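You operate a simulated robot arm through the tools that you are given. There is no shell and no other tool.

The job below is to be done with a simulated robot arm. You get a single attempt, and the scene is never put back.

Task
Throw the rotten apple in the compost bin and wipe up its stain.
Fine: it lies in the apple tray; use the blue sponge and put it back; push the tray in. Where these are worked on the way, their far stop is far enough and under half their travel is too little: apple tray. What is to be rubbed or washed off counts as gone when no trace of it is left.

The check looks at the end state, three seconds after you hand in, the way a careful person would. Anything else that was tipped, shoved, dropped, spilled or broken makes it a failure.

Robot
A 6-joint arm with a two-finger gripper, fixed in place. Base frame: the origin is on the floor under the middle of its stand, x ahead of it, y to its left, z up. Lengths are in m, angles in rad, forces in N, time in s.
It reaches about 1.637 m from its shoulder. Its first joint turns from -2.897 to 2.897 rad. Payload 3.43 kg.
Tool frame: the origin (TCP) lies between the finger pads and is the grasp point; the fingertips stand 0.02 m ahead of it; z points along the fingers, y is the line along which they close. The gripper opens to 0.19 m; its body begins 0.248 m behind the TCP.
Orientation is told as [roll, pitch, yaw] about the base's x, y, z axes, in that order, counted from this pose: with the fingers straight down and closing along the base's y, the tool's x points along the base's -x, its y along +y and its z along -z.

Tools
- The arm moves only by the tool apply_moves. Its argument "plan" is text: rows parted by semicolons, each of 7 numbers parted by spaces: the shift along the base's x, y, z in units of 25 mm (1.0 is 25 mm), then the turn, a rotation vector about the base's x, y, z in units of 4 degrees (1.0 is 4 degrees), then the finger opening in m, from 0 to 0.19. In form: dx dy dz rx ry rz hand; .... A call has 1 to 20 rows; each row shifts and turns the commanded pose from where the row before left it. A call with a number of a shift or a turn outside -1 to 1 is refused whole. Each row takes 0.2 s and may step no farther than 0.05 m and 0.15 rad from the row before; otherwise, or with a gripper value out of range, the whole call is refused. A pose out of reach is approached as far as the arm can. The call stops where the force on the tool passes 40 N (or 10 N more than at its start, if that is more) or the arm is blocked; 0.2 s more then pass. Each finger travels about 0.045 m/s and halts on what it meets, pressing with about 41 N; the grip force reading is that of the motor and also rises with nothing between the fingers. The clock runs only during rows and for 0.2 s after the last one: add rows that do not move to give the fingers time. It gives the time, the measured TCP pose, the force on the tool (base axes), the opening and the grip force at its end, in the units of the frame above (readings bear some noise), with the torque about the TCP (base axes, N m) and any sound that the robot's microphone picked up.
- Cameras (640 x 400 px; columns grow to the right, rows downward): "scene" is fixed at [0.0496, 0.5011, 1.3641]; the picture's right is [0.56, -0.83, 0.00], its down [-0.52, -0.35, -0.78] and it looks along [0.65, 0.44, -0.62] (base axes); focal length 346 px, centre (320, 200). "wrist" rides on the gripper at [0.07, -0.008, -0.288] in the tool frame; the picture's right is [0.12, 0.99, 0.00], its down [-0.96, 0.12, -0.25] and it looks along [-0.25, 0.03, 0.97] (tool axes); focal length 261 px, centre (320, 200). There is no depth. A picture from a camera that has moved, and an enlarged one, comes with that camera's place and axes in the base frame and with its lens.
- capture(camera): a new picture of that camera. It takes no simulated time.
- move_column(by): slides the trunk up (or, below 0, down) by that many m; the arm rides with it, the base frame stays. It gives what a move gives, with no picture.
- close_up(camera, box): a new picture of the part [left, top, right, bottom] of that camera's present view, enlarged. It takes no simulated time.
- job_done(): hands the job in; it is judged then, once.

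Nothing tells you positions but the pictures and the camera data. Unless the task says otherwise, let go and move clear before handing in.

The tools are called after "Emit:" as name(argument=value, ...) on one line, values as JSON. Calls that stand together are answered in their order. apply_moves: Moves the arm, as the interface text tells. Its arguments: {"type":"object","properties":{"plan":{"type":"string"}},"required":["plan"]} The other tools are called the same way: move_column (by) moves the trunk up or down; capture (camera) takes a picture; close_up (camera, box) takes an enlarged picture of a part of a camera's view; job_done () hands the job in.

At the start:

```text
t: 0.0
tool_pos: [0.3578, 0.7727, 1.1462]
tool_rot: [0.0, 0.001, 0.0]
wrist_force: [0.2, 0.3, 0.1]
ft_torque: [-0.03, 0.0, 0.01]
finger_gap: 0.1898
finger_force: 0.0
trunk travel left (down, up): [-0.175, 0.065]
```

scene: 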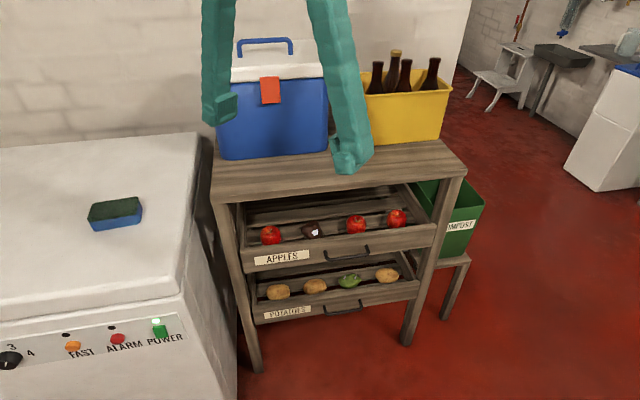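
wrist: 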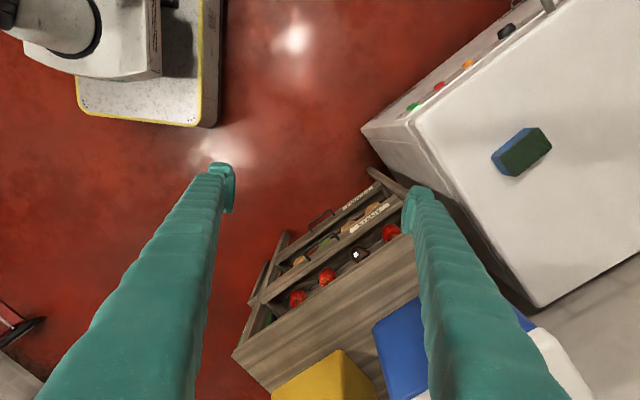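

I see a wooden rack with an apple tray (upper drawer) and potato tray (lower), a blue sponge on the freezer at left, and a green compost bin on the right behind the rack. I'll look closer before moving.

Emit:
close_up(camera="scene", box=[200, 160, 500, 347])

Emit:
close_up(camera="scene", box=[230, 190, 450, 327])

Emit:
close_up(camera="wrist", box=[220, 150, 460, 300])

Emit:
close_up(camera="scene", box=[60, 170, 180, 245])

```text
2.13 times, centred on (350, 254) of scene
camera zoom: at [0.0496, 0.5011, 1.3641], right [0.56, -0.83, 0.0], down [-0.52, -0.35, -0.78], along [0.65, 0.44, -0.62], focal length 738 px, centre (256, 86)
```

zoom: 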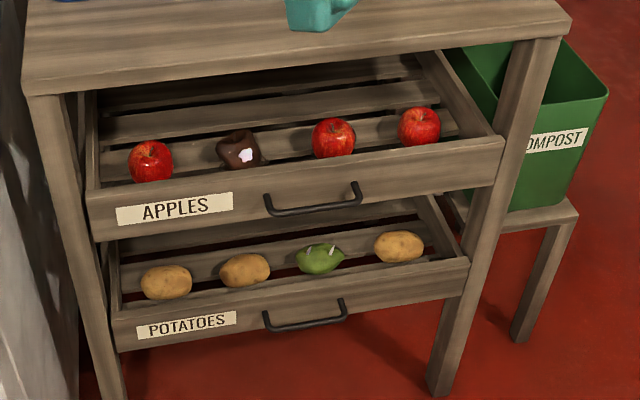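

```text
2.91 times, centred on (340, 258) of scene
camera zoom: at [0.0496, 0.5011, 1.3641], right [0.56, -0.83, 0.0], down [-0.52, -0.35, -0.78], along [0.65, 0.44, -0.62], focal length 1007 px, centre (262, 30)
```

zoom: 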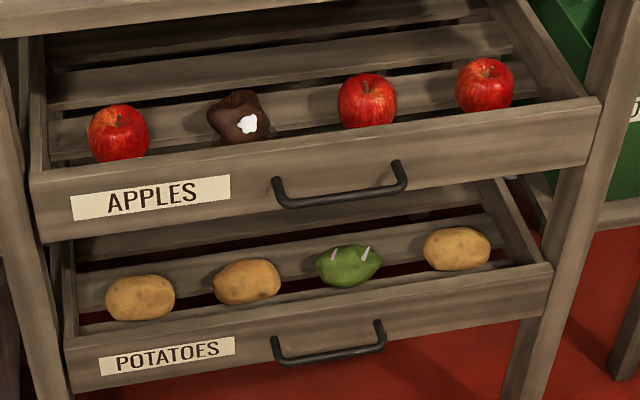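

```text
2.67 times, centred on (340, 225) of wrist
camera zoom: at [0.2853, 0.7657, 1.4337], right [-0.12, 0.99, 0.0], down [0.96, 0.12, 0.25], along [0.25, 0.03, -0.97], focal length 695 px, centre (267, 133)
```

zoom: 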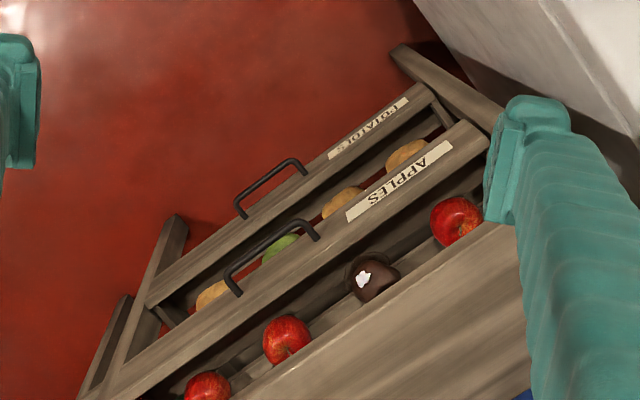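

```text
5.33 times, centred on (120, 208) of scene
camera zoom: at [0.0496, 0.5011, 1.3641], right [0.56, -0.83, 0.0], down [-0.52, -0.35, -0.78], along [0.65, 0.44, -0.62], focal length 1846 px, centre (1387, 160)
```

zoom: 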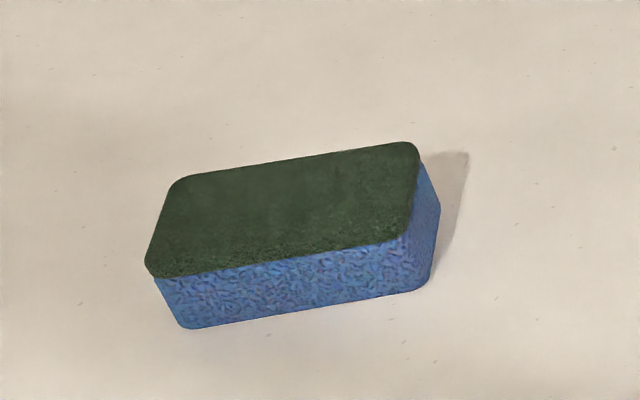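

The rotten (brown, mouldy) apple is second from left in the upper tray, at about (0.67, 0.95, 0.62). The tray handle is near (0.633, 0.803, 0.646), and the sponge is near (0.275, 1.20, 0.865). I'll move the arm parallel to the rack front to get a view of the compost bin.

Emit:
apply_moves(plan="0.9 -0.99 0 0 0 0 0.19; 0.9 -0.99 0 0 0 0 0.19; 0.9 -0.99 0 0 0 0 0.19; 0.9 -0.99 0 0 0 0 0.19; 0.9 -0.99 0 0 0 0 0.19; 0.9 -0.99 0 0 0 0 0.19; 0.9 -0.99 0 0 0 0 0.19; 0.9 -0.99 0 0 0 0 0.19; 0.9 -0.99 0 0 0 0 0.19; 0.9 -0.99 0 0 0 0 0.19; 0.9 -0.99 0 0 0 0 0.19; 0.9 -0.99 0 0 0 0 0.19")

Emit:
capture(camera="wrist")

Emit:
capture(camera="scene")

```text
t: 2.6
tool_pos: [0.6257, 0.4759, 1.1458]
tool_rot: [0.002, 0.0, 0.002]
wrist_force: [-0.7, 1.1, 0.6]
ft_torque: [-0.11, -0.1, 0.0]
finger_gap: 0.1902
finger_force: 0.1
trunk travel left (down, up): [-0.175, 0.065]
```

```text
taken
camera wrist: at [0.5546, 0.4686, 1.4339], right [-0.12, 0.99, 0.0], down [0.96, 0.12, 0.25], along [0.25, 0.03, -0.97], focal length 261 px, centre (320, 200)
```

wrist: 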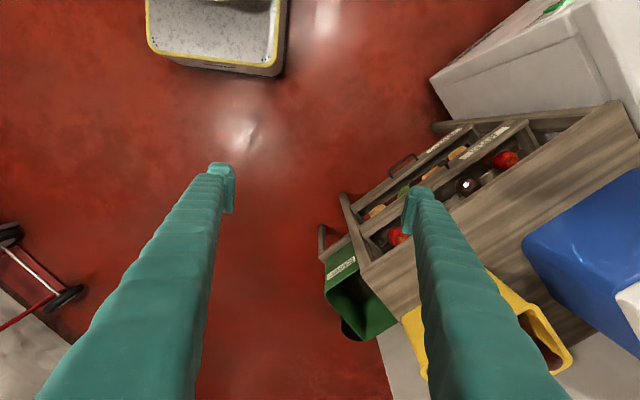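

```text
taken
```

scene: 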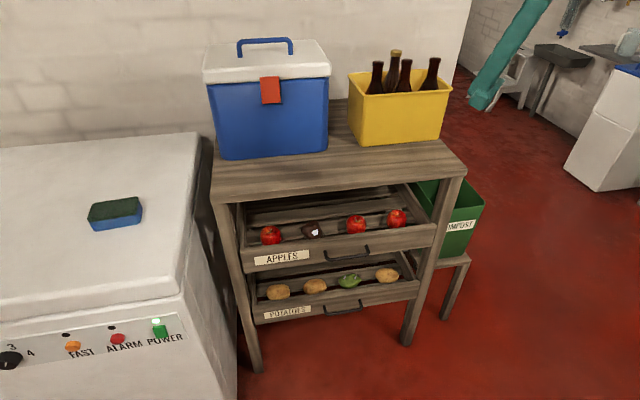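

Emit:
close_up(camera="wrist", box=[300, 100, 540, 350])

Emit:
close_up(camera="scene", box=[380, 150, 540, 290])

Emit:
close_up(camera="wrist", box=[310, 220, 420, 350])

Emit:
close_up(camera="scene", box=[240, 180, 440, 280])

```text
1.60 times, centred on (420, 225) of wrist
camera zoom: at [0.5546, 0.4686, 1.4339], right [-0.12, 0.99, 0.0], down [0.96, 0.12, 0.25], along [0.25, 0.03, -0.97], focal length 417 px, centre (160, 160)
```

zoom: 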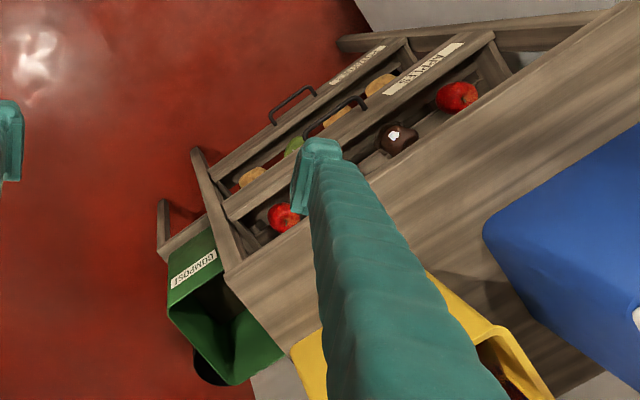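

```text
2.86 times, centred on (460, 220) of scene
camera zoom: at [0.0496, 0.5011, 1.3641], right [0.56, -0.83, 0.0], down [-0.52, -0.35, -0.78], along [0.65, 0.44, -0.62], focal length 989 px, centre (-80, 143)
```

zoom: 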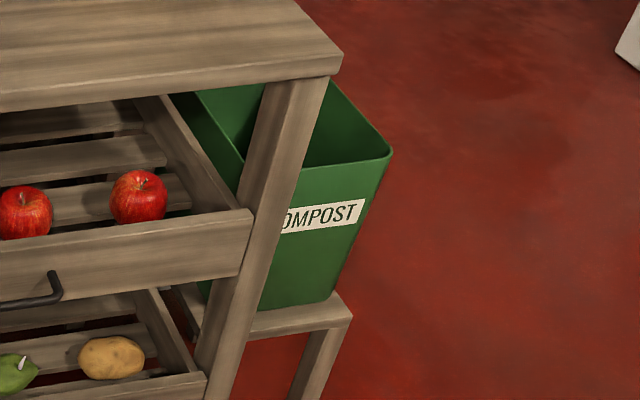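

```text
3.08 times, centred on (365, 285) of wrist
camera zoom: at [0.5546, 0.4686, 1.4339], right [-0.12, 0.99, 0.0], down [0.96, 0.12, 0.25], along [0.25, 0.03, -0.97], focal length 802 px, centre (182, -62)
```

zoom: 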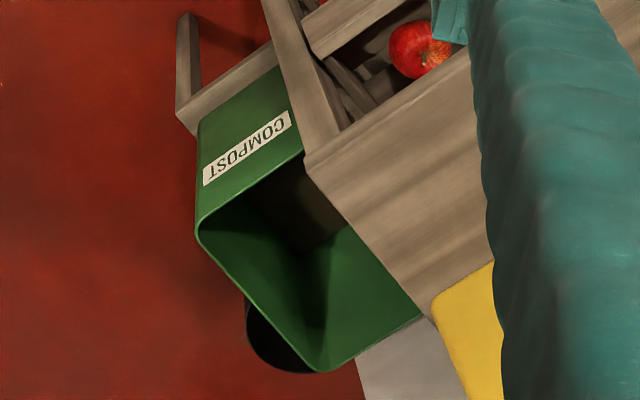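

```text
3.20 times, centred on (340, 230) of scene
camera zoom: at [0.0496, 0.5011, 1.3641], right [0.56, -0.83, 0.0], down [-0.52, -0.35, -0.78], along [0.65, 0.44, -0.62], focal length 1108 px, centre (256, 104)
```

zoom: 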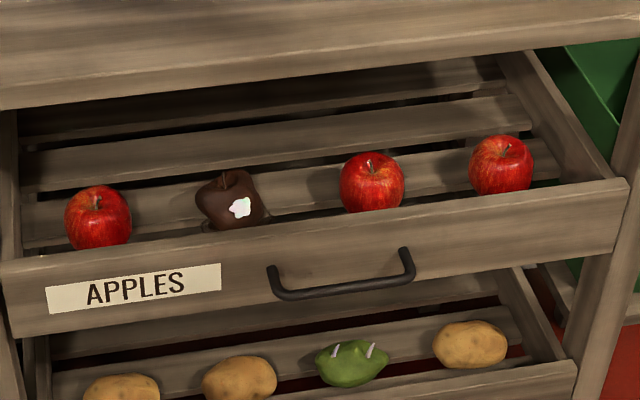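

The bin's open top is around (1.09, 0.68), with its rim at z≈0.685, just right of the rack. Next I'll turn the gripper to face the rack front and pitch it horizontal, at a standoff in front of the apple tray's handle.

Emit:
apply_moves(plan="-0.294 0.797 0 0 0 -0.985 0.12; -0.294 0.797 0 0 0 -0.985 0.12; -0.294 0.797 0 0 0 -0.985 0.12; -0.294 0.797 0 0 0 -0.985 0.12; -0.294 0.797 0 0 0 -0.985 0.12; -0.294 0.797 0 0 0 -0.985 0.12; -0.294 0.797 0 0 0 -0.985 0.12; -0.294 0.797 0 0 0 -0.985 0.12; -0.294 0.797 0 0 0 -0.985 0.12; -0.294 0.797 0 0 0 -0.985 0.12; -0.294 0.797 0 0 0 -0.985 0.12; -0.294 0.797 0 0 0 -0.985 0.12")

Emit:
capture(camera="wrist")

Emit:
capture(camera="scene")

```text
t: 5.2
tool_pos: [0.5383, 0.7152, 1.1443]
tool_rot: [0.002, 0.0, -0.825]
wrist_force: [-0.3, -0.3, 0.4]
ft_torque: [0.09, -0.02, -0.01]
finger_gap: 0.1201
finger_force: 0.1
trunk travel left (down, up): [-0.175, 0.065]
```

```text
taken
camera wrist: at [0.4839, 0.7616, 1.4339], right [0.65, 0.76, 0.0], down [0.74, -0.63, 0.25], along [0.19, -0.16, -0.97], focal length 261 px, centre (320, 200)
```

wrist: 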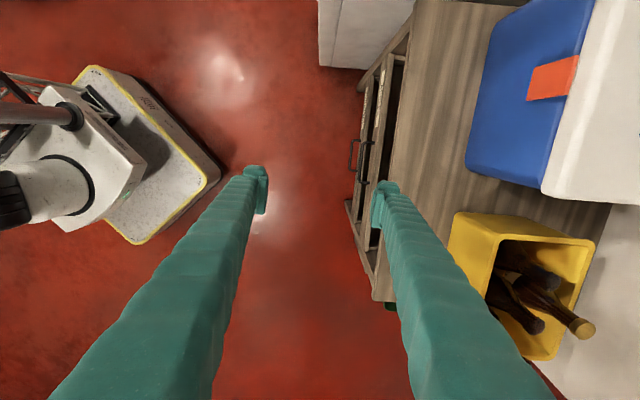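

```text
taken
```

scene: 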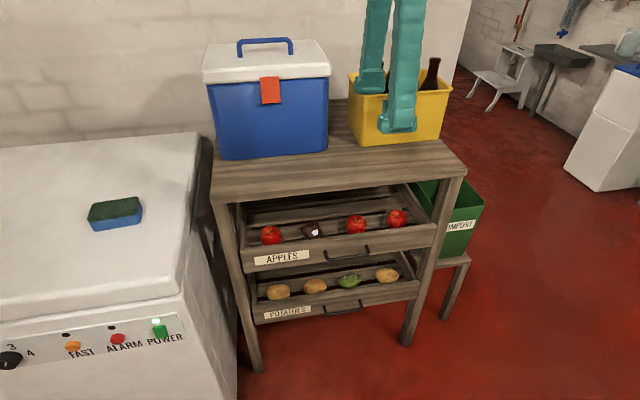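

Emit:
close_up(camera="wrist", box=[330, 0, 470, 100])

Emit:
close_up(camera="wrist", box=[320, 100, 460, 200])

Emit:
close_up(camera="wrist", box=[320, 180, 480, 320])

```text
4.00 times, centred on (400, 50) of wrist
camera zoom: at [0.4839, 0.7616, 1.4339], right [0.65, 0.76, 0.0], down [0.74, -0.63, 0.25], along [0.19, -0.16, -0.97], focal length 1043 px, centre (0, 800)
```

zoom: 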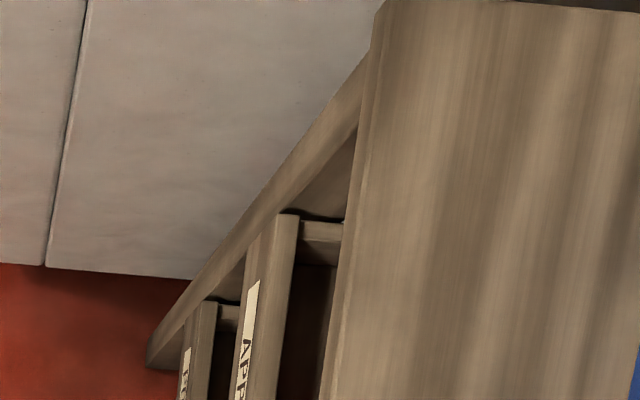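

```text
4.00 times, centred on (390, 150) of wrist
camera zoom: at [0.4839, 0.7616, 1.4339], right [0.65, 0.76, 0.0], down [0.74, -0.63, 0.25], along [0.19, -0.16, -0.97], focal length 1043 px, centre (40, 400)
```

zoom: 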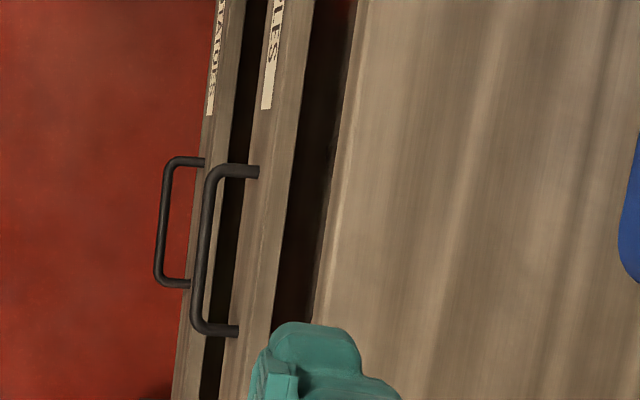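

```text
2.86 times, centred on (400, 250) of wrist
camera zoom: at [0.4839, 0.7616, 1.4339], right [0.65, 0.76, 0.0], down [0.74, -0.63, 0.25], along [0.19, -0.16, -0.97], focal length 745 px, centre (91, 57)
```

zoom: 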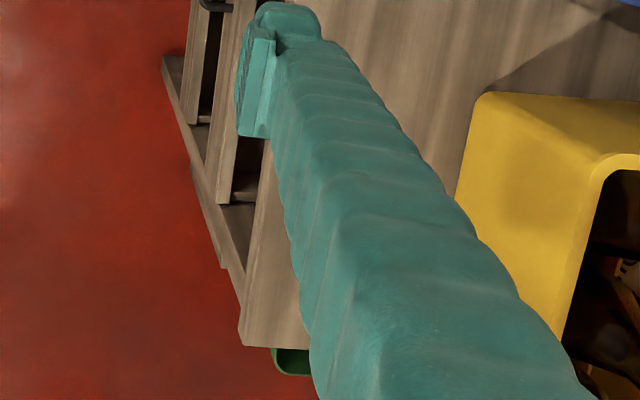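

The rack sits at about 45°, with the tray front closed at D≈1.01 m from the robot, where D is the distance along the rack's inward normal. Next I'll pitch the gripper towards horizontal while lowering to handle height at a safe standoff.

Emit:
apply_moves(plan="-0.04 -0.04 -1 0 0 0.5675 0.1; -0.04 -0.04 -1 0.884 -0.884 0 0.1; -0.04 -0.04 -1 0.884 -0.884 0 0.1; -0.04 -0.04 -1 0.884 -0.884 0 0.1; -0.04 -0.04 -1 0.884 -0.884 0 0.1; -0.04 -0.04 -1 0.884 -0.884 0 0.1; -0.04 -0.04 -1 0.884 -0.884 0 0.1; -0.04 -0.04 -1 0.884 -0.884 0 0.1; -0.04 -0.04 -1 0.884 -0.884 0 0.1; -0.04 -0.04 -1 0.884 -0.884 0 0.1; -0.04 -0.04 -1 0.884 -0.884 0 0.1")

Emit:
capture(camera="wrist")

Emit:
capture(camera="scene")

```text
t: 7.6
tool_pos: [0.5289, 0.7045, 0.8957]
tool_rot: [0.784, 0.0, -0.785]
wrist_force: [1.0, 0.1, 0.2]
ft_torque: [-0.02, 0.01, 0.02]
finger_gap: 0.0999
finger_force: 0.1
out of reach, approached as far as the arm can: row 11
trunk travel left (down, up): [-0.175, 0.065]
```

```text
taken
camera wrist: at [0.3299, 0.6067, 1.0934], right [0.41, 0.58, 0.7], down [0.61, -0.75, 0.26], along [0.67, 0.33, -0.66], focal length 261 px, centre (320, 200)
```

wrist: 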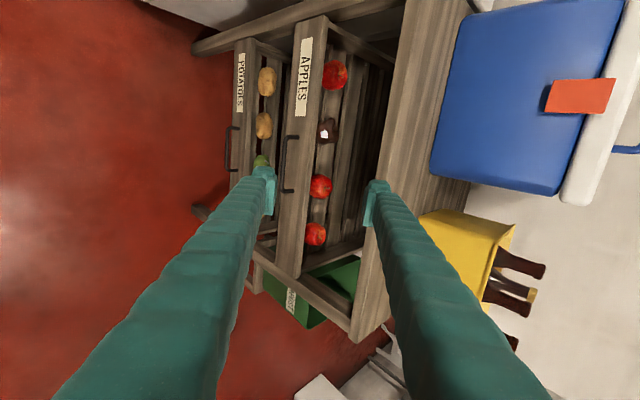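

```text
taken
```

scene: 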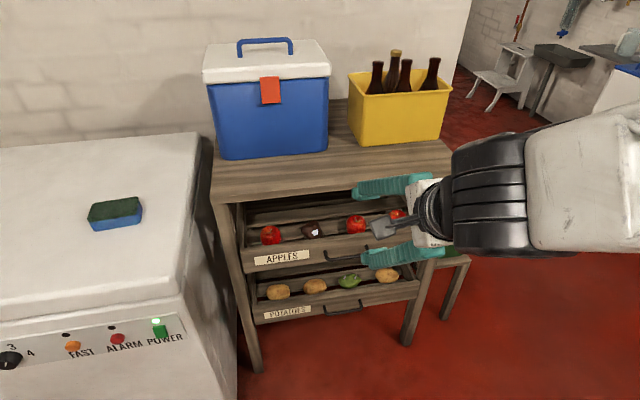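

Row 11 was out of reach because the arm is folded too tightly at that height. I'll keep the 45° pitch and lower straight down first, then try to pitch further at the lower height.

Emit:
apply_moves(plan="0 0 -1 0 0 0 0.1; 0 0 -1 0 0 0 0.1; 0 0 -1 0 0 0 0.1; 0 0 -1 0 0 0 0.1; 0 0 -1 0 0 0 0.1; 0 0 -1 0 0 0 0.1")

```text
t: 9.0
tool_pos: [0.5618, 0.7186, 0.851]
tool_rot: [0.752, -0.001, -0.78]
wrist_force: [0.1, 0.2, 0.0]
ft_torque: [-0.02, -0.01, 0.0]
finger_gap: 0.0999
finger_force: 0.0
out of reach, approached as far as the arm can: row 1, 2, 3, 4, 5, 6
trunk travel left (down, up): [-0.175, 0.065]
```

Emit:
close_up(camera="scene", box=[330, 150, 490, 290])

Emit:
close_up(camera="wrist", box=[220, 10, 420, 270])

```text
2.86 times, centred on (410, 220) of scene
camera zoom: at [0.0496, 0.5011, 1.3641], right [0.56, -0.83, 0.0], down [-0.52, -0.35, -0.78], along [0.65, 0.44, -0.62], focal length 989 px, centre (63, 143)
```

zoom: 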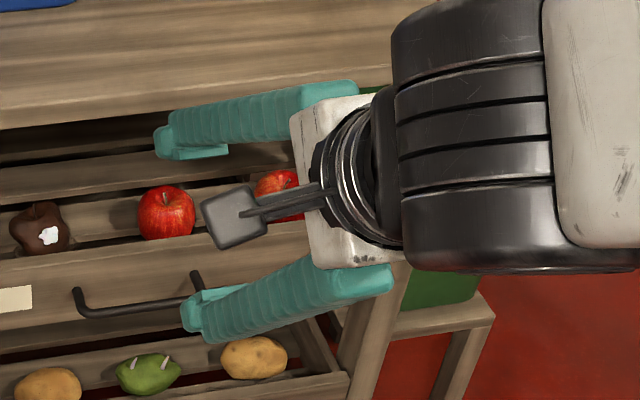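

```text
1.54 times, centred on (320, 140) of wrist
camera zoom: at [0.3684, 0.6251, 1.0557], right [0.42, 0.6, 0.68], down [0.62, -0.74, 0.26], along [0.66, 0.31, -0.69], focal length 401 px, centre (320, 292)
```

zoom: 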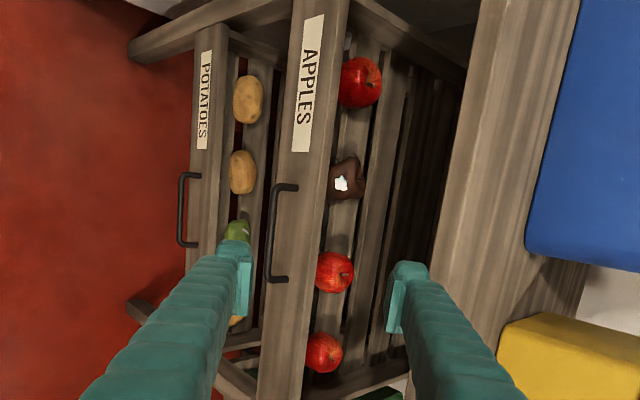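

The arm can't fold further at this height, so I'll lower the trunk, which carries the arm down in the same posture. I'm narrowing the fingers first for clearance from the handle.

Emit:
apply_moves(plan="0 0 0 0 0 0 0.06; 0 0 0 0 0 0 0.06; 0 0 0 0 0 0 0.06")

Emit:
move_column(by=-0.12)

Emit:
capture(camera="wrist")

Emit:
capture(camera="scene")

```text
t: 9.8
tool_pos: [0.5612, 0.7185, 0.8509]
tool_rot: [0.752, 0.0, -0.781]
wrist_force: [-0.1, 0.1, 0.2]
ft_torque: [0.0, -0.01, 0.0]
finger_gap: 0.0597
finger_force: 0.0
trunk travel left (down, up): [-0.175, 0.065]
```

```text
t: 11.3
tool_pos: [0.562, 0.7176, 0.7316]
tool_rot: [0.752, 0.001, -0.781]
wrist_force: [0.1, -0.5, -0.2]
ft_torque: [0.01, -0.03, 0.03]
finger_gap: 0.0599
finger_force: 0.0
trunk travel left (down, up): [-0.055, 0.185]
```

```text
taken
camera wrist: at [0.3683, 0.6251, 0.9363], right [0.42, 0.6, 0.68], down [0.62, -0.74, 0.26], along [0.66, 0.31, -0.69], focal length 261 px, centre (320, 200)
```

wrist: 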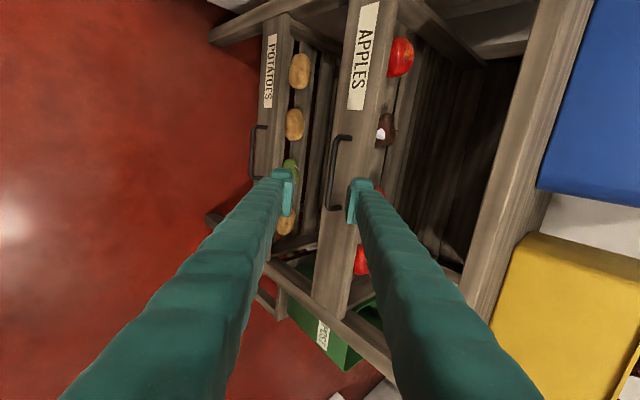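

```text
taken
```

scene: 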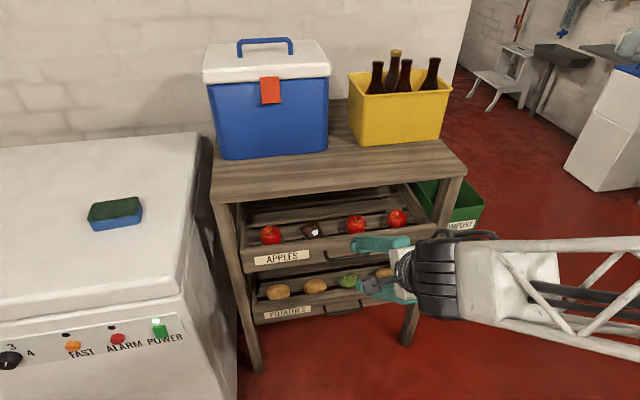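

Emit:
close_up(camera="wrist", box=[290, 110, 400, 240])

Emit:
close_up(camera="scene", box=[300, 210, 440, 310])

```text
3.08 times, centred on (345, 175) of wrist
camera zoom: at [0.3683, 0.6251, 0.9363], right [0.42, 0.6, 0.68], down [0.62, -0.74, 0.26], along [0.66, 0.31, -0.69], focal length 802 px, centre (243, 277)
```

zoom: 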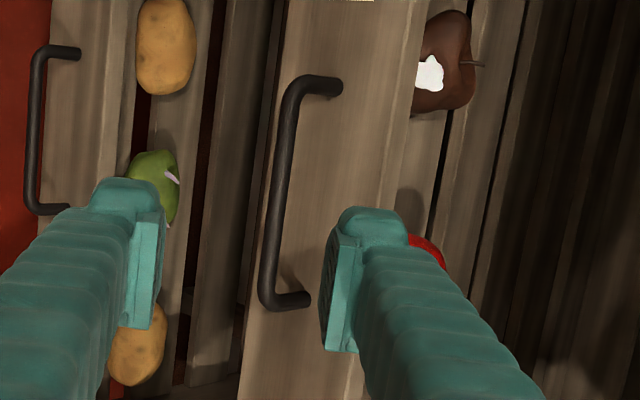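

```text
4.00 times, centred on (370, 260) of scene
camera zoom: at [0.0496, 0.5011, 1.3641], right [0.56, -0.83, 0.0], down [-0.52, -0.35, -0.78], along [0.65, 0.44, -0.62], focal length 1385 px, centre (120, -40)
```

zoom: 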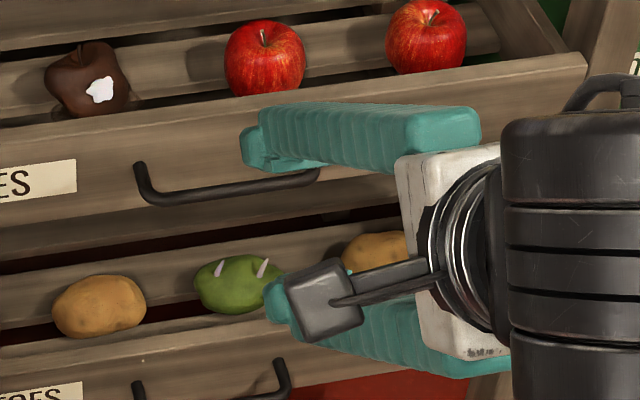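

The handle bar is at D≈1.011, L≈-0.122, z≈0.645 (L measured along the rack front), standing about 36 mm off the board. I'll lower the trunk the rest of the way, then creep forward while flattening the gripper pitch and narrowing the fingers.

Emit:
move_column(by=-0.055)

Emit:
apply_moves(plan="0.4 0.4 0 0.5 -0.5 0 0.04; 0.4 0.4 0 0.5 -0.5 0 0.04; 0.4 0.4 0 0.5 -0.5 0 0.04; 0.4 0.4 0 0.5 -0.5 0 0.04")

Emit:
capture(camera="wrist")

```text
t: 12.3
tool_pos: [0.5609, 0.7186, 0.6762]
tool_rot: [0.751, -0.001, -0.78]
wrist_force: [0.7, 0.0, 0.3]
ft_torque: [-0.07, 0.01, -0.02]
finger_gap: 0.06
finger_force: 0.0
trunk travel left (down, up): [0.0, 0.24]
```

```text
t: 13.3
tool_pos: [0.614, 0.7616, 0.752]
tool_rot: [0.863, 0.003, -0.768]
wrist_force: [0.3, -0.2, 0.8]
ft_torque: [0.01, -0.01, 0.01]
finger_gap: 0.0402
finger_force: 0.0
out of reach, approached as far as the arm can: row 1, 2, 3, 4
trunk travel left (down, up): [0.0, 0.24]
```

```text
taken
camera wrist: at [0.4076, 0.6509, 0.9329], right [0.36, 0.55, 0.75], down [0.61, -0.75, 0.25], along [0.7, 0.37, -0.61], focal length 261 px, centre (320, 200)
```

wrist: 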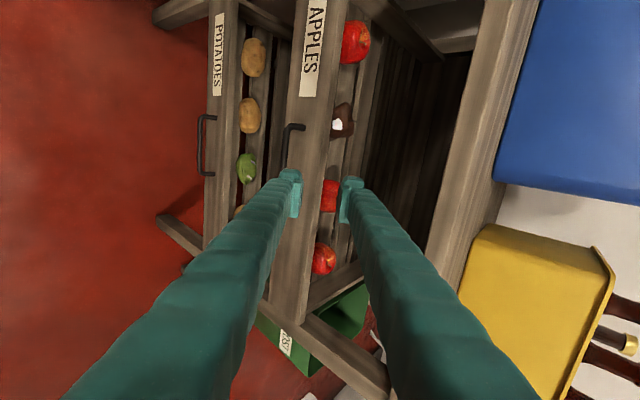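

The flat pitch isn't reachable this close in, so I'll pull the tray by hooking a steeper fingertip behind its front board instead. First I'll return to a comfortable pose (about 55° down) and check how the commanded pose behaves.

Emit:
apply_moves(plan="-0.2 -0.2 0.6 -0.636 0.636 -0.06 0.06; -0.2 -0.2 0.6 -0.636 0.636 -0.06 0.06; -0.2 -0.2 0.6 -0.636 0.636 -0.06 0.06; -0.2 -0.2 0.6 -0.636 0.636 -0.06 0.06; 0 0 0 0 0 0 0.06")

Emit:
capture(camera="wrist")

Emit:
capture(camera="scene")

```text
t: 14.5
tool_pos: [0.5948, 0.7404, 0.8115]
tool_rot: [0.646, -0.001, -0.789]
wrist_force: [0.4, 0.0, 0.2]
ft_torque: [0.01, 0.0, 0.04]
finger_gap: 0.0601
finger_force: 0.0
trunk travel left (down, up): [0.0, 0.24]
```

```text
taken
camera wrist: at [0.4166, 0.6652, 1.0367], right [0.48, 0.64, 0.6], down [0.64, -0.72, 0.27], along [0.6, 0.26, -0.76], focal length 261 px, centre (320, 200)
```

wrist: 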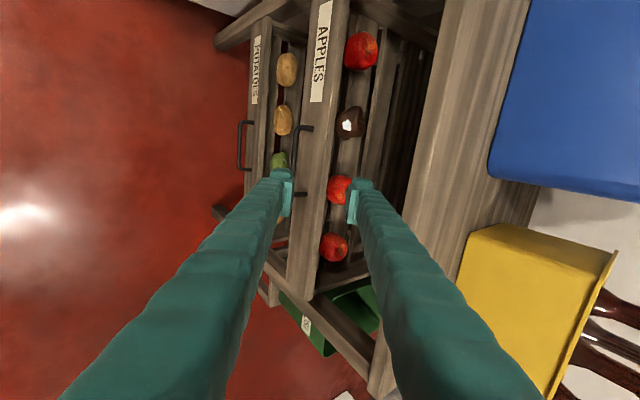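

```text
taken
```

scene: 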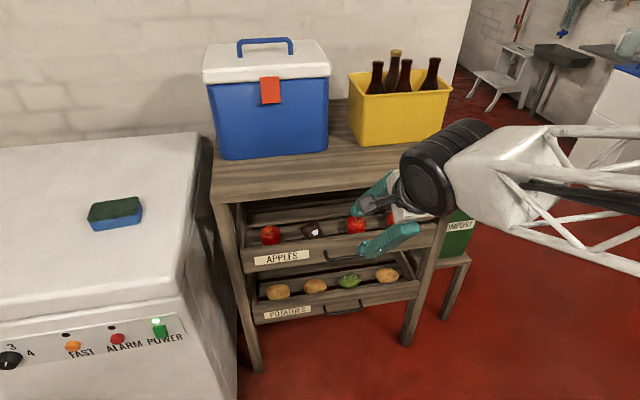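

Emit:
close_up(camera="wrist", box=[280, 0, 440, 150])

Emit:
close_up(camera="wrist", box=[280, 140, 440, 300])

Emit:
close_up(camera="scene", box=[230, 190, 390, 290])

```text
2.67 times, centred on (360, 75) of wrist
camera zoom: at [0.4166, 0.6652, 1.0367], right [0.48, 0.64, 0.6], down [0.64, -0.72, 0.27], along [0.6, 0.26, -0.76], focal length 695 px, centre (213, 533)
```

zoom: 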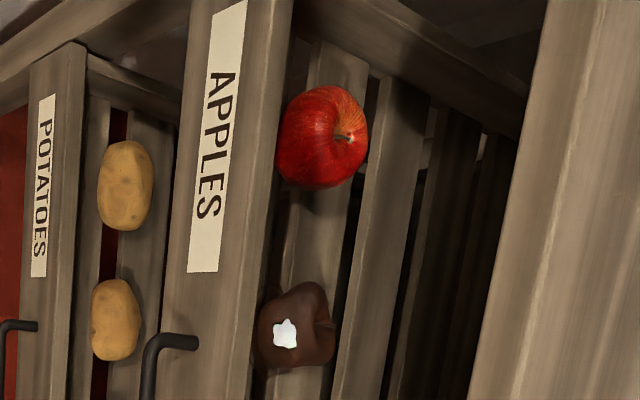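

```text
2.50 times, centred on (360, 220) of wrist
camera zoom: at [0.4166, 0.6652, 1.0367], right [0.48, 0.64, 0.6], down [0.64, -0.72, 0.27], along [0.6, 0.26, -0.76], focal length 652 px, centre (220, 150)
```

zoom: 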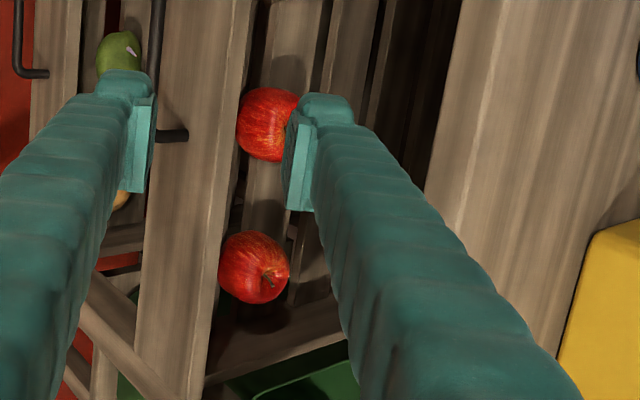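

```text
4.00 times, centred on (310, 240) of scene
camera zoom: at [0.0496, 0.5011, 1.3641], right [0.56, -0.83, 0.0], down [-0.52, -0.35, -0.78], along [0.65, 0.44, -0.62], focal length 1385 px, centre (360, 40)
```

zoom: 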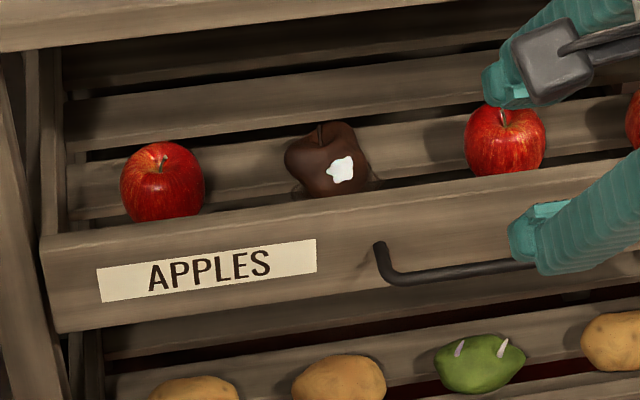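

Pose commands now track correctly. The gap between the rotten apple and the next red one is at L≈-0.134, wide enough for one fingertip. I'll line up there at about 50° pitch, then open so the upper finger can go in behind the front board and the lower one passes under the handle.

Emit:
apply_moves(plan="-0.236 0.348 -0.727 0.177 -0.177 0 0.06; -0.236 0.348 -0.727 0.177 -0.177 0 0.06; -0.236 0.348 -0.727 0.177 -0.177 0 0.06; 0 0 0 0 0 0 0.1; 0 0 0 0 0 0 0.1; 0 0 0 0 0 0 0.1; 0 0 0 0 0 0 0.1")

Emit:
capture(camera="wrist")

Emit:
capture(camera="scene")

```text
t: 16.1
tool_pos: [0.5771, 0.7663, 0.7559]
tool_rot: [0.701, 0.001, -0.789]
wrist_force: [-1.1, -0.3, -0.5]
ft_torque: [0.01, 0.03, 0.0]
finger_gap: 0.0997
finger_force: 0.0
trunk travel left (down, up): [0.0, 0.24]
```

```text
taken
camera wrist: at [0.3909, 0.6829, 0.9722], right [0.45, 0.62, 0.64], down [0.63, -0.73, 0.26], along [0.63, 0.28, -0.72], focal length 261 px, centre (320, 200)
```

wrist: 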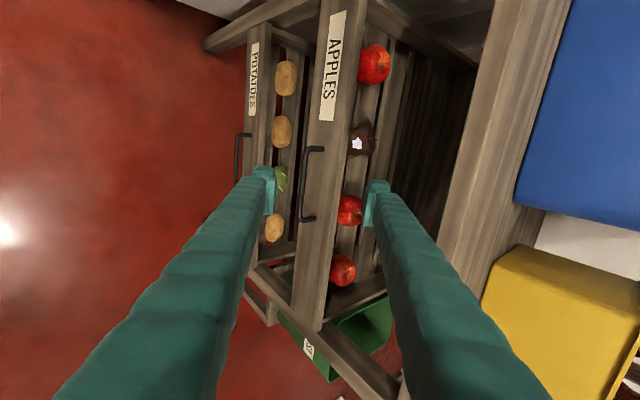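

```text
taken
```

scene: 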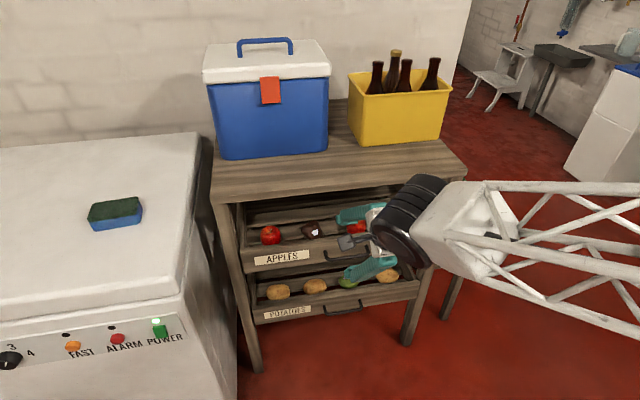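

The upper fingertip is lined up with the gap between the rotten apple and the next red one. I'll slide in along the finger axis, most of the way first.

Emit:
apply_moves(plan="0.427 0.424 -0.713 0 0 0 0.1; 0.427 0.424 -0.713 0 0 0 0.1; 0.427 0.424 -0.713 0 0 0 0.1; 0.427 0.424 -0.713 0 0 0 0.1")

Emit:
capture(camera="wrist")

Emit:
close_up(camera="scene", box=[240, 170, 440, 295])

```text
t: 17.1
tool_pos: [0.6195, 0.8098, 0.6871]
tool_rot: [0.701, -0.001, -0.788]
wrist_force: [-0.1, -0.3, 1.1]
ft_torque: [0.0, 0.05, 0.03]
finger_gap: 0.0999
finger_force: 0.0
trunk travel left (down, up): [0.0, 0.24]
```

```text
taken
camera wrist: at [0.433, 0.725, 0.901], right [0.45, 0.62, 0.64], down [0.63, -0.73, 0.26], along [0.63, 0.28, -0.72], focal length 261 px, centre (320, 200)
```

wrist: 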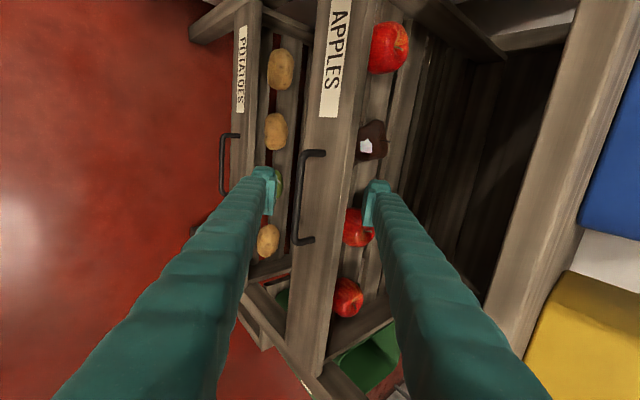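

```text
3.20 times, centred on (340, 232) of scene
camera zoom: at [0.0496, 0.5011, 1.3641], right [0.56, -0.83, 0.0], down [-0.52, -0.35, -0.78], along [0.65, 0.44, -0.62], focal length 1108 px, centre (256, 96)
```

zoom: 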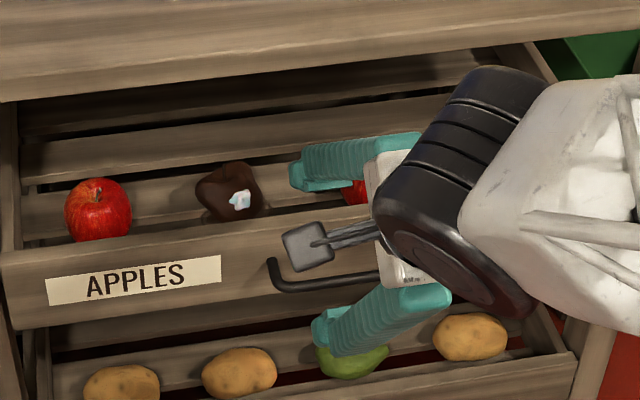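

Emit:
apply_moves(plan="0.427 0.424 -0.713 0 0 0 0.1; 0.427 0.424 -0.713 0 0 0 0.1")

Emit:
capture(camera="wrist")

Emit:
close_up(camera="scene", box=[240, 170, 440, 295])

```text
t: 17.7
tool_pos: [0.6407, 0.8317, 0.6502]
tool_rot: [0.702, -0.001, -0.787]
wrist_force: [-0.4, 0.2, 1.3]
ft_torque: [-0.05, 0.07, 0.04]
finger_gap: 0.0998
finger_force: 0.1
trunk travel left (down, up): [0.0, 0.24]
```

```text
taken
camera wrist: at [0.4542, 0.7462, 0.8656], right [0.45, 0.62, 0.64], down [0.63, -0.73, 0.26], along [0.63, 0.28, -0.72], focal length 261 px, centre (320, 200)
```

wrist: 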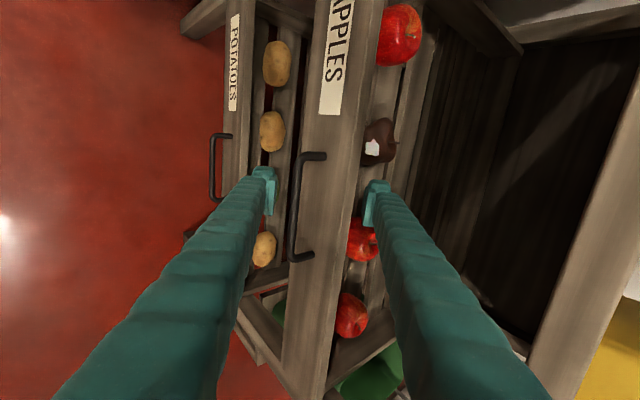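

```text
3.20 times, centred on (340, 232) of scene
camera zoom: at [0.0496, 0.5011, 1.3641], right [0.56, -0.83, 0.0], down [-0.52, -0.35, -0.78], along [0.65, 0.44, -0.62], focal length 1108 px, centre (256, 96)
```

zoom: 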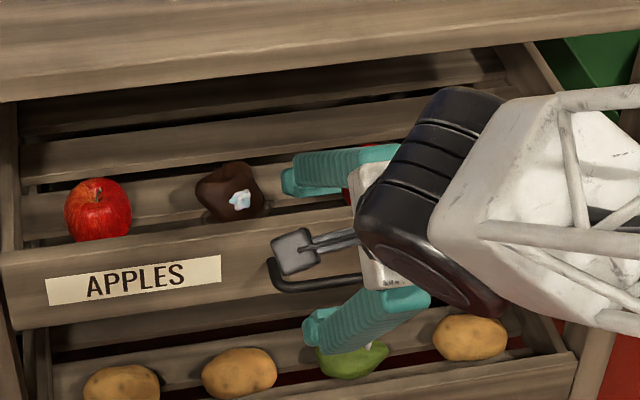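

The finger is in behind the board with no contact force yet. Now I'll pull straight back.

Emit:
apply_moves(plan="-0.4 -0.4 0 0 0 0 0.1; -0.4 -0.4 0 0 0 0 0.1; -0.4 -0.4 0 0 0 0 0.1; -0.4 -0.4 0 0 0 0 0.1")

Emit:
close_up(camera="scene", box=[200, 150, 460, 312])

```text
t: 18.7
tool_pos: [0.6004, 0.7908, 0.6501]
tool_rot: [0.702, 0.0, -0.789]
wrist_force: [2.1, 1.4, 4.8]
ft_torque: [0.0, -0.14, 0.05]
finger_gap: 0.1028
finger_force: 2.8
trunk travel left (down, up): [0.0, 0.24]
```

```text
2.46 times, centred on (330, 231) of scene
camera zoom: at [0.0496, 0.5011, 1.3641], right [0.56, -0.83, 0.0], down [-0.52, -0.35, -0.78], along [0.65, 0.44, -0.62], focal length 852 px, centre (295, 124)
```

zoom: 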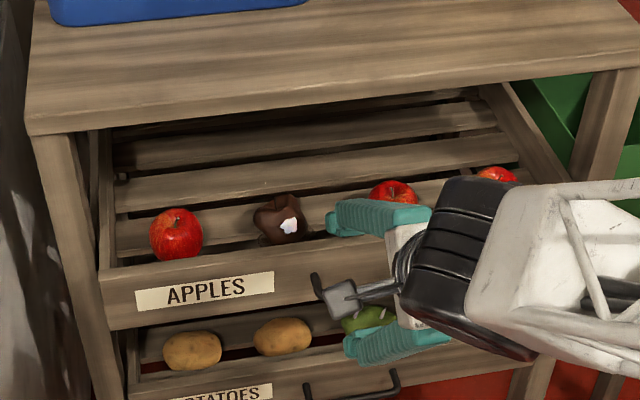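

The tray follows with little force. I'll keep pulling, gradually steepening the finger so the arm stays in reach.

Emit:
apply_moves(plan="-0.45 -0.45 0.045 -0.354 0.354 0 0.1; -0.45 -0.45 0.045 -0.354 0.354 0 0.1; -0.45 -0.45 0.045 -0.354 0.354 0 0.1; -0.45 -0.45 0.045 -0.354 0.354 0 0.1; -0.45 -0.45 0.045 -0.354 0.354 0 0.1; -0.45 -0.45 0.045 -0.354 0.354 0 0.1")

Emit:
close_up(camera="scene", box=[200, 150, 460, 312])

Emit:
capture(camera="wrist")

```text
t: 20.1
tool_pos: [0.5332, 0.723, 0.6563]
tool_rot: [0.49, 0.0, -0.788]
wrist_force: [2.5, 2.1, 1.9]
ft_torque: [-0.02, 0.01, 0.05]
finger_gap: 0.1016
finger_force: 2.0
trunk travel left (down, up): [0.0, 0.24]
```

```text
2.46 times, centred on (330, 231) of scene
camera zoom: at [0.0496, 0.5011, 1.3641], right [0.56, -0.83, 0.0], down [-0.52, -0.35, -0.78], along [0.65, 0.44, -0.62], focal length 852 px, centre (295, 124)
```

zoom: 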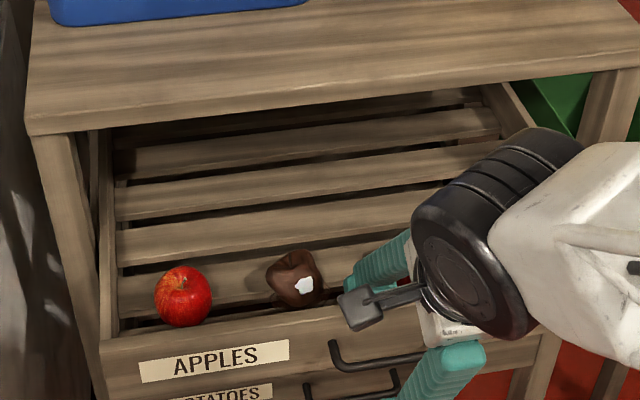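

```text
taken
camera wrist: at [0.3825, 0.6733, 0.9065], right [0.54, 0.7, 0.47], down [0.67, -0.69, 0.27], along [0.52, 0.17, -0.84], focal length 261 px, centre (320, 200)
```

wrist: 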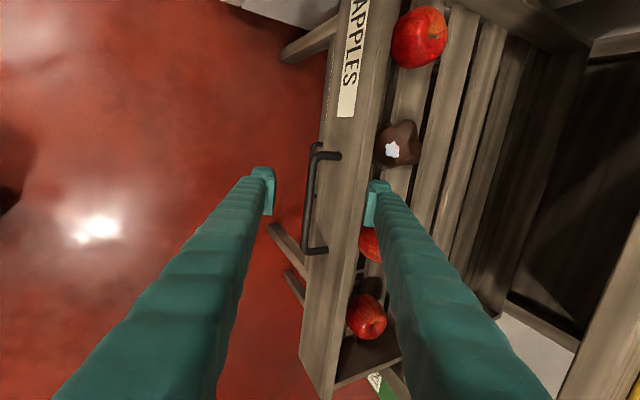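

Emit:
apply_moves(plan="-0.45 -0.45 0.07 -0.442 0.442 0 0.1; -0.45 -0.45 0.07 -0.442 0.442 0 0.1; -0.45 -0.45 0.07 -0.442 0.442 0 0.1; -0.45 -0.45 0.07 -0.442 0.442 0 0.1; -0.45 -0.45 0.07 -0.442 0.442 0 0.1")

Emit:
close_up(camera="scene", box=[200, 150, 460, 312])

Emit:
capture(camera="wrist")

```text
t: 21.3
tool_pos: [0.4778, 0.6665, 0.6644]
tool_rot: [0.27, -0.001, -0.789]
wrist_force: [1.1, 1.0, 0.9]
ft_torque: [0.01, 0.01, 0.04]
finger_gap: 0.1012
finger_force: 1.5
trunk travel left (down, up): [0.0, 0.24]
```

```text
2.46 times, centred on (330, 231) of scene
camera zoom: at [0.0496, 0.5011, 1.3641], right [0.56, -0.83, 0.0], down [-0.52, -0.35, -0.78], along [0.65, 0.44, -0.62], focal length 852 px, centre (295, 124)
```

zoom: 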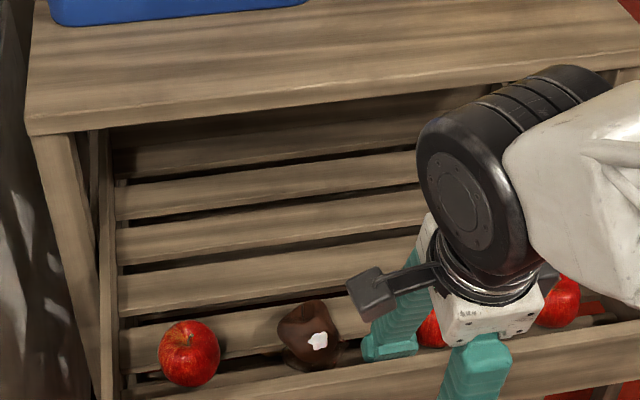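

```text
taken
camera wrist: at [0.3672, 0.6578, 0.9415], right [0.59, 0.76, 0.27], down [0.71, -0.65, 0.27], along [0.38, 0.03, -0.93], focal length 261 px, centre (320, 200)
```

wrist: 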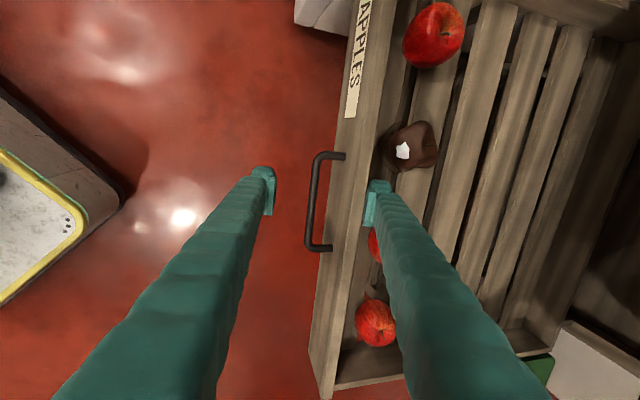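

Emit:
apply_moves(plan="-0.4 -0.4 0.1 -0.5 0.5 0 0.1; -0.4 -0.4 0.1 -0.5 0.5 0 0.1; -0.4 -0.4 0.1 -0.5 0.5 0 0.1; -0.4 -0.4 0.1 -0.5 0.5 0 0.1")

Emit:
close_up(camera="scene", box=[200, 150, 460, 312])

Emit:
capture(camera="wrist")

```text
t: 22.3
tool_pos: [0.438, 0.6268, 0.6756]
tool_rot: [0.072, -0.003, -0.788]
wrist_force: [1.1, 1.5, -1.0]
ft_torque: [0.02, 0.0, 0.01]
finger_gap: 0.1011
finger_force: 0.9
trunk travel left (down, up): [0.0, 0.24]
```

```text
2.46 times, centred on (330, 231) of scene
camera zoom: at [0.0496, 0.5011, 1.3641], right [0.56, -0.83, 0.0], down [-0.52, -0.35, -0.78], along [0.65, 0.44, -0.62], focal length 852 px, centre (295, 124)
```

zoom: 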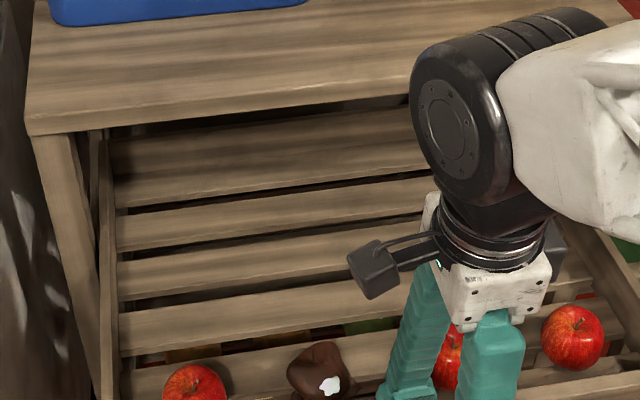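

```text
taken
camera wrist: at [0.3667, 0.6565, 0.9629], right [0.62, 0.78, 0.07], down [0.75, -0.61, 0.26], along [0.25, -0.1, -0.96], focal length 261 px, centre (320, 200)
```

wrist: 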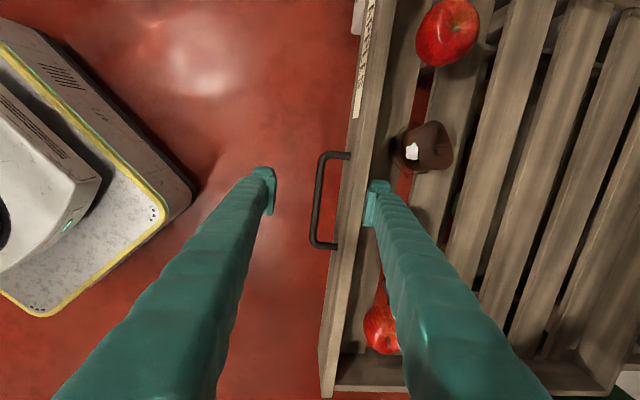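

The tray is out about 0.26 m and the slats are exposed. I'll lift the finger out, then turn the gripper so it closes along the row of apples.

Emit:
apply_moves(plan="0.25 0.25 0 0 0 0 0.1; 0 0 1 0 0 0 0.1; 0 0 1 0 0 0 0.1; 0 0 1 0 0 0 0.1; 0 0 1 0 0 0 0.1; 0 0 1 0 0 0 0.1; 0 0 1 0 0 0 0.1; 0 0 1 -0.73 0.73 0 0.1")

Emit:
apply_moves(plan="0.06 0.2 0 0 0 1 0.11; 0.06 0.2 0 0 0 1 0.11; 0.06 0.2 0 0 0 1 0.11; 0.06 0.2 0 0 0 1 0.11; 0.06 0.2 0 0 0 1 0.11; 0.06 0.2 0 0 0 1 0.11; 0.06 0.2 0 0 0 1 0.11; 0.06 0.2 0 0 0 1 0.11; 0.06 0.2 0 0 0 1 0.11; 0.06 0.2 0 0 0 1 0.11; 0.06 0.2 0 0 0 1 0.11; 0.06 0.2 0 0 0 1 0.11; 0.06 0.2 0 0 0 1 0.11; 0.06 0.2 0 0 0 1 0.11; 0.06 0.2 0 0 0 1 0.11; 0.06 0.2 0 0 0 1 0.11; 0.06 0.2 0 0 0 1 0.11; 0.06 0.2 0 0 0 1 0.11; 0.06 0.2 0 0 0 1 0.11; 0.06 0.2 0 0 0 1 0.11")

Emit:
capture(camera="wrist")

Emit:
capture(camera="scene")

```text
t: 24.1
tool_pos: [0.4423, 0.6332, 0.8508]
tool_rot: [0.003, -0.002, -0.789]
wrist_force: [0.0, -0.6, 0.5]
ft_torque: [0.06, -0.07, -0.01]
finger_gap: 0.0999
finger_force: 0.1
trunk travel left (down, up): [0.0, 0.24]
```

```text
t: 28.3
tool_pos: [0.4738, 0.7348, 0.8498]
tool_rot: [0.003, -0.003, 0.609]
wrist_force: [0.0, -1.3, 0.6]
ft_torque: [0.0, -0.02, -0.03]
finger_gap: 0.1101
finger_force: 0.1
trunk travel left (down, up): [0.0, 0.24]
```

```text
taken
camera wrist: at [0.4209, 0.6866, 1.1387], right [-0.67, 0.75, 0.0], down [0.72, 0.64, 0.25], along [0.18, 0.17, -0.97], focal length 261 px, centre (320, 200)
```

wrist: 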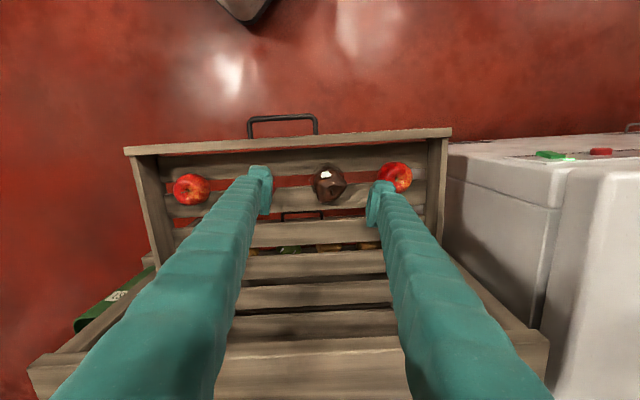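

```text
taken
```

scene: 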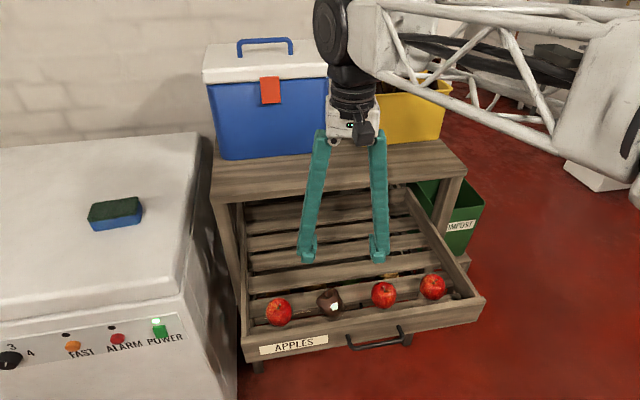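

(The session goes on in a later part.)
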